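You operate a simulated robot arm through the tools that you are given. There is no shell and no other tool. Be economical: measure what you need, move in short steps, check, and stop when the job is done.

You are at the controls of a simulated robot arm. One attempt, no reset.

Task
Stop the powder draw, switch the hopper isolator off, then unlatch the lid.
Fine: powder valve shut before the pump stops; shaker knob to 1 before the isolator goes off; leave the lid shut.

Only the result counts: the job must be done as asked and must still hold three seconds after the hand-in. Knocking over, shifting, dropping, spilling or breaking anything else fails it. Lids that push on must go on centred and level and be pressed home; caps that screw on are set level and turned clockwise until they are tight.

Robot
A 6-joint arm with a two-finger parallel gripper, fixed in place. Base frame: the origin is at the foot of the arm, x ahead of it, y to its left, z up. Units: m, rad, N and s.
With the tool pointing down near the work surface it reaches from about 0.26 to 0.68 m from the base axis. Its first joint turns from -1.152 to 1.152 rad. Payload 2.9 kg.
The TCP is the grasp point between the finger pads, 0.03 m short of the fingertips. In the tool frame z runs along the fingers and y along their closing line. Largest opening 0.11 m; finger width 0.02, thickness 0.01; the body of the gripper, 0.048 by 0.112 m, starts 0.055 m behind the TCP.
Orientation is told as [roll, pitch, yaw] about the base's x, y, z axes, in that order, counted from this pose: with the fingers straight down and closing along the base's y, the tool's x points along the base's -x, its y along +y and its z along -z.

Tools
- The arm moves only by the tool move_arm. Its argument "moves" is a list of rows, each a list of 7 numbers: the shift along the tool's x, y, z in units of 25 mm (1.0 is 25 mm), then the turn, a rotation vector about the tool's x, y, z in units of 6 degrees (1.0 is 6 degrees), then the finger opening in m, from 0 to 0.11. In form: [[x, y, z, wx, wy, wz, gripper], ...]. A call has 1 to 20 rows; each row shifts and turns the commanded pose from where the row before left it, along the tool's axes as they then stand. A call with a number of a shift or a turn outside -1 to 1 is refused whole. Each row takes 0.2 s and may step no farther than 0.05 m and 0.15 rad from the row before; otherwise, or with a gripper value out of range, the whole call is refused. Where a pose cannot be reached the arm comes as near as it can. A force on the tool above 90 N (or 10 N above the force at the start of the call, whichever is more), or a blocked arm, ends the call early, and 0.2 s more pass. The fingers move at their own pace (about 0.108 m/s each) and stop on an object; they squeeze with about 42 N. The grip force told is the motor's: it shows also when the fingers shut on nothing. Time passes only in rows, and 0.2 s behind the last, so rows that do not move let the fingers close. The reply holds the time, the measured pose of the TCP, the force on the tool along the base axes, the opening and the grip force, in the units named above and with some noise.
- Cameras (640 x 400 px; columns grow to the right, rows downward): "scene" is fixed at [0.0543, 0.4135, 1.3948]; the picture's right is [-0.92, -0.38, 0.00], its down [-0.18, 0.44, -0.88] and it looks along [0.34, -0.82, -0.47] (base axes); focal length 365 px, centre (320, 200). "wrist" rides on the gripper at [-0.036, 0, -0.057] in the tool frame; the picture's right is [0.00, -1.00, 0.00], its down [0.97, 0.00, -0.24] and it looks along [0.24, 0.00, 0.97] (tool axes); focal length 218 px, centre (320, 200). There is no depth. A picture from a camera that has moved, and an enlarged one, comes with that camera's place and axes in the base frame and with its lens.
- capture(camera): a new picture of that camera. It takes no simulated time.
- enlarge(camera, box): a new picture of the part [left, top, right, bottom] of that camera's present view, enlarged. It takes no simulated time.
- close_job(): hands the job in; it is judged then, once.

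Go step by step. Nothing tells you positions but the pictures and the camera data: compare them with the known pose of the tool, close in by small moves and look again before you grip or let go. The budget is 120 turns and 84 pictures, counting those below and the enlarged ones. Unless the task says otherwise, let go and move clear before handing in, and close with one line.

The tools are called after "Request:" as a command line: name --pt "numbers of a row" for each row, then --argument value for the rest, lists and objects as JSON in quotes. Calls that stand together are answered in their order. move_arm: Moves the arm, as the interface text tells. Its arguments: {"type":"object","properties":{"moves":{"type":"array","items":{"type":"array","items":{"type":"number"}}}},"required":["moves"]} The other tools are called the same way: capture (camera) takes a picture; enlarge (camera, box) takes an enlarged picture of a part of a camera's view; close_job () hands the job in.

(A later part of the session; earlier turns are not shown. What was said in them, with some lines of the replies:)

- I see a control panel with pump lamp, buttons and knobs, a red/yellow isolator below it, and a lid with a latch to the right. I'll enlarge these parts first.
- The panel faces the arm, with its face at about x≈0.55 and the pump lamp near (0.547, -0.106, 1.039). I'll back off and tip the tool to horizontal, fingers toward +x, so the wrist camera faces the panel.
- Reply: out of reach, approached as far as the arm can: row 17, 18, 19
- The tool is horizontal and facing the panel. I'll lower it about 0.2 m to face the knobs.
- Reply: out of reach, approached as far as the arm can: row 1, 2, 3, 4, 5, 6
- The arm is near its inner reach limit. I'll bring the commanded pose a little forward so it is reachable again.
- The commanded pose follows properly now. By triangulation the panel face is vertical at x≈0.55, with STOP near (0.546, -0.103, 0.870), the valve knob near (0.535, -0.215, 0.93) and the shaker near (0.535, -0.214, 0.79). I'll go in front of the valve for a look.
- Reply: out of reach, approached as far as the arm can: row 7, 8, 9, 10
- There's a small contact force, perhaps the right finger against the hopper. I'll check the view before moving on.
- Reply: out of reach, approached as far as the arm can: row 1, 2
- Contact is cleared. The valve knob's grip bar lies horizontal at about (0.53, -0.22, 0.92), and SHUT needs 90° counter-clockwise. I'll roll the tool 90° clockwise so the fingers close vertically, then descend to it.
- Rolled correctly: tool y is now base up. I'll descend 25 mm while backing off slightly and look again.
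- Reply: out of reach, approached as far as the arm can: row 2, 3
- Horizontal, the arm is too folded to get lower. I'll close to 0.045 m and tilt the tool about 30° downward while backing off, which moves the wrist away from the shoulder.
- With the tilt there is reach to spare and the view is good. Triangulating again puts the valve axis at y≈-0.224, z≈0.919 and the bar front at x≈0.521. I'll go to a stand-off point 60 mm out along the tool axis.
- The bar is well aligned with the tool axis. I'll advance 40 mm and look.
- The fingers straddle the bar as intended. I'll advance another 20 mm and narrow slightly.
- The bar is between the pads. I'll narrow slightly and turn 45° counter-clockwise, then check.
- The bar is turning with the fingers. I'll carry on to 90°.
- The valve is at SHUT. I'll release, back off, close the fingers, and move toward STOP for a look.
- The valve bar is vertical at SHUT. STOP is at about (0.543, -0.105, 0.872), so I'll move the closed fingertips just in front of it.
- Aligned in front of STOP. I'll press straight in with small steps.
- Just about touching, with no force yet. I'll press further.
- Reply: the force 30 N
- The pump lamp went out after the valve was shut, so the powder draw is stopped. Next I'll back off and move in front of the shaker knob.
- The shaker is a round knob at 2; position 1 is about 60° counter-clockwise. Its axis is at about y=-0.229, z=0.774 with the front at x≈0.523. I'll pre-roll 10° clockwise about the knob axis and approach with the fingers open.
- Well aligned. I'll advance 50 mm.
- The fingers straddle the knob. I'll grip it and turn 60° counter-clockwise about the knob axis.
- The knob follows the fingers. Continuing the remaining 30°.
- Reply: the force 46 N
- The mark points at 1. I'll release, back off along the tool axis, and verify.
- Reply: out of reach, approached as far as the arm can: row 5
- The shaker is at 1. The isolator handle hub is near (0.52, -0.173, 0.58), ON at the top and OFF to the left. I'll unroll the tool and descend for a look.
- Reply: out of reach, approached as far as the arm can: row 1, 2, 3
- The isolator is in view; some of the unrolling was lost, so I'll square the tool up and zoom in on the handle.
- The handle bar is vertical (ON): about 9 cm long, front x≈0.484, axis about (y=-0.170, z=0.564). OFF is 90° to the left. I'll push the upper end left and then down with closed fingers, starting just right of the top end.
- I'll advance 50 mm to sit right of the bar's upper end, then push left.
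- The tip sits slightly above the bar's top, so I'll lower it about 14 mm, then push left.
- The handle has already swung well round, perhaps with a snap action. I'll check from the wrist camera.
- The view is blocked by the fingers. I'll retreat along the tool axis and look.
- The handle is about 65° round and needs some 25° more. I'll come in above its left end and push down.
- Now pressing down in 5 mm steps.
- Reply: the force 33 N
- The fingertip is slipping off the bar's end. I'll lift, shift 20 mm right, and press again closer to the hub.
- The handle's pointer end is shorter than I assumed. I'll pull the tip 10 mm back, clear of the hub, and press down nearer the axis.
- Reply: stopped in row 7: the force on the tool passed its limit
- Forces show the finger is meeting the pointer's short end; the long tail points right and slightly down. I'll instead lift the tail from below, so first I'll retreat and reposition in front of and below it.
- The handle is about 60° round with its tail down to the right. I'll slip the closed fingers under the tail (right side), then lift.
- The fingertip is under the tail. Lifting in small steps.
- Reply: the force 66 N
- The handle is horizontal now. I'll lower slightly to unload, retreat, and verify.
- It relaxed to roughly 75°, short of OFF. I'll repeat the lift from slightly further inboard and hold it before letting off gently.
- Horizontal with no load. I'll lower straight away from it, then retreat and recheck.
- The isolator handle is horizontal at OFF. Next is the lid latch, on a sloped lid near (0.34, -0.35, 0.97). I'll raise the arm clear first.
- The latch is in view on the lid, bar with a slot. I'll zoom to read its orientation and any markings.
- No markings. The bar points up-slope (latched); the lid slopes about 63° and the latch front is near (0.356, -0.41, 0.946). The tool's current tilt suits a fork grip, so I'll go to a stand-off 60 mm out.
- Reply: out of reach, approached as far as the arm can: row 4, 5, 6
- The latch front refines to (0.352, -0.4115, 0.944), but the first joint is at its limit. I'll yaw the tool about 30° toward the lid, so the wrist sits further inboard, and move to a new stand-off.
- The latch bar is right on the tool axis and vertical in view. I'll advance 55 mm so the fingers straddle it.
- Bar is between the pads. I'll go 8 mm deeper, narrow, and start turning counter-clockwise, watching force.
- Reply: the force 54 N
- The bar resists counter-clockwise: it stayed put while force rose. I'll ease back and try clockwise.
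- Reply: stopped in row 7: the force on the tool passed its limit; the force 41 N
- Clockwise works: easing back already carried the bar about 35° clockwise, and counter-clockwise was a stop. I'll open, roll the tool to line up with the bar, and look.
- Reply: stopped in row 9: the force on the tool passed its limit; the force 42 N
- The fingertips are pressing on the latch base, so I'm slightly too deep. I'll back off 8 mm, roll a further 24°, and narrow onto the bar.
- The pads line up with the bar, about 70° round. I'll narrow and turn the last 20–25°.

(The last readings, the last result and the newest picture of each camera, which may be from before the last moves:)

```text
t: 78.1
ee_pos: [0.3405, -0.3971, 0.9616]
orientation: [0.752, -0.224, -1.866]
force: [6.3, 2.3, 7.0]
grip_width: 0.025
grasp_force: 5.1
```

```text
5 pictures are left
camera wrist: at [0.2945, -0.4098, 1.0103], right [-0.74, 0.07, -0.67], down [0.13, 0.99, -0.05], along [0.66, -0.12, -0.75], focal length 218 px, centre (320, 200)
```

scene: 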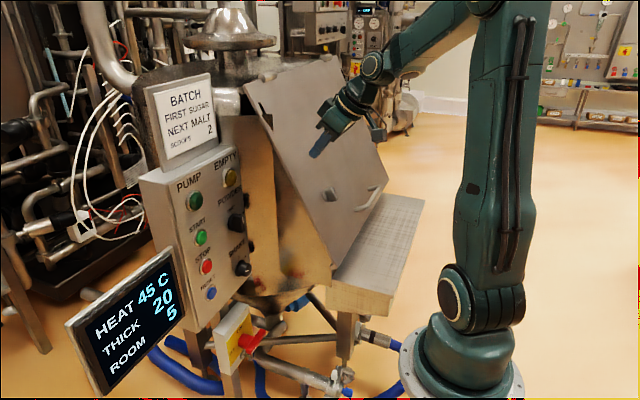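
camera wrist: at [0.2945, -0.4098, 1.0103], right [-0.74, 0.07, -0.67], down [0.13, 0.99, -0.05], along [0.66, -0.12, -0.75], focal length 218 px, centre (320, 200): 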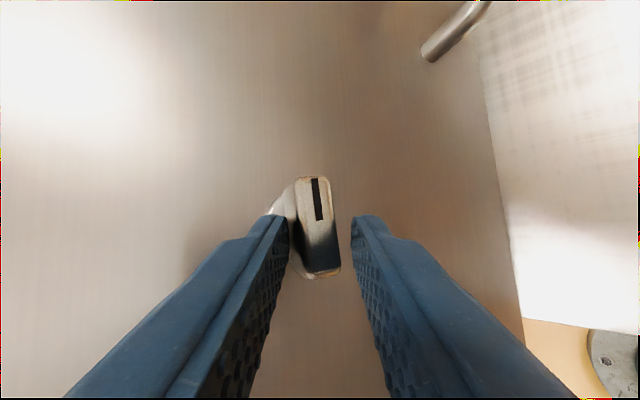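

The bar now lies parallel to the lid's lower edge, about 90° round. I'll give it a slight final nudge, open, and back straight out.

Request:
move_arm --pt "0 0 0 0 0 0.5 0.02" --pt "0 0 0 0 0 0 0.02" --pt "0 0 0 0 0 0 0.045" --pt "0 0 0 0 0 0 0.045" --pt "0 0 -0.8 0 0 0 0.045" --pt "0 0 -0.9 0 0 0 0.045" --pt "0 0 -1 0 0 0 0.045" --pt "0 0 -1 0 0 0 0.045"

Request:
capture --camera "wrist"

Request:
capture --camera "scene"

```text
t: 79.9
ee_pos: [0.29, -0.3605, 1.0265]
orientation: [0.755, -0.194, -1.905]
force: [-0.1, 0.5, -0.2]
grip_width: 0.0454
grasp_force: 0.0
out of reach, approached as far as the arm can: row 8
```

```text
4 pictures are left
camera wrist: at [0.2437, -0.3735, 1.0744], right [-0.73, 0.12, -0.67], down [0.17, 0.99, -0.01], along [0.66, -0.12, -0.74], focal length 218 px, centre (320, 200)
```

wrist: 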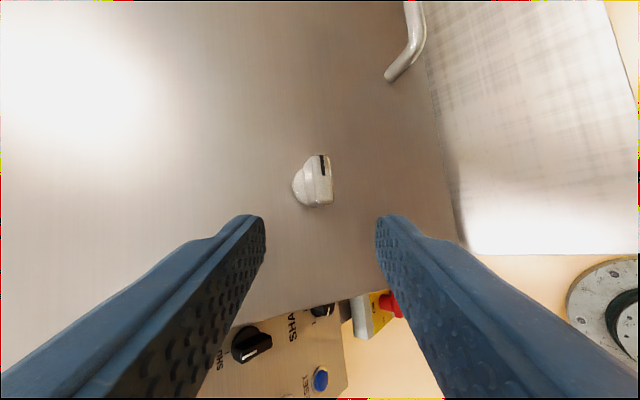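

```text
3 pictures are left
```

scene: 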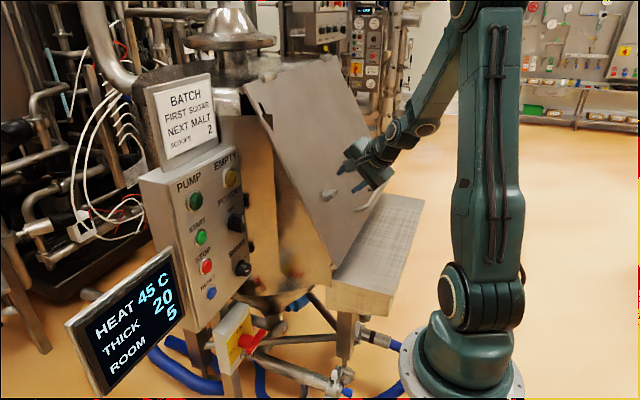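

The latch is turned and the lid is still shut. I'll zoom once to confirm the bar angle.

Request:
enlarge --camera "wrist" --box '[260, 120, 380, 240]'

```text
3.33 times, centred on (320, 180) of wrist
camera zoom: at [0.2437, -0.3735, 1.0744], right [-0.73, 0.12, -0.67], down [0.17, 0.99, -0.01], along [0.66, -0.12, -0.74], focal length 728 px, centre (320, 267)
```

zoom: 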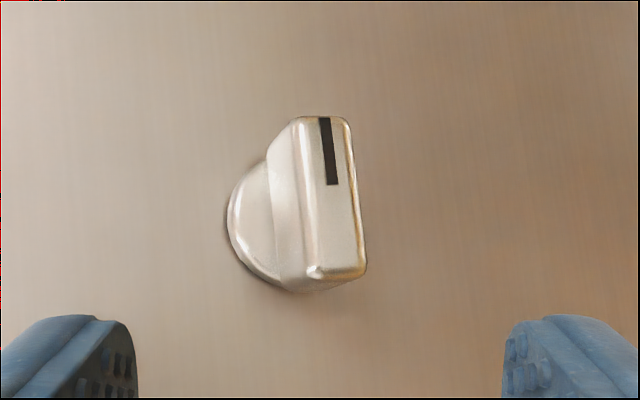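

The latch bar is square across at 90°, the lid is shut, and the arm is clear. The valve is shut, the pump stopped, the shaker at 1 and the isolator off, so I'm handing in.

Request:
close_job

```text
The job is handed in.
```

The job is handed in: valve shut and then pump stopped, shaker set to 1 and then isolator off, and the latch turned 90° clockwise with the lid still shut. The latch has no markings; it was blocked counter-clockwise, so I took clockwise as unlatching.
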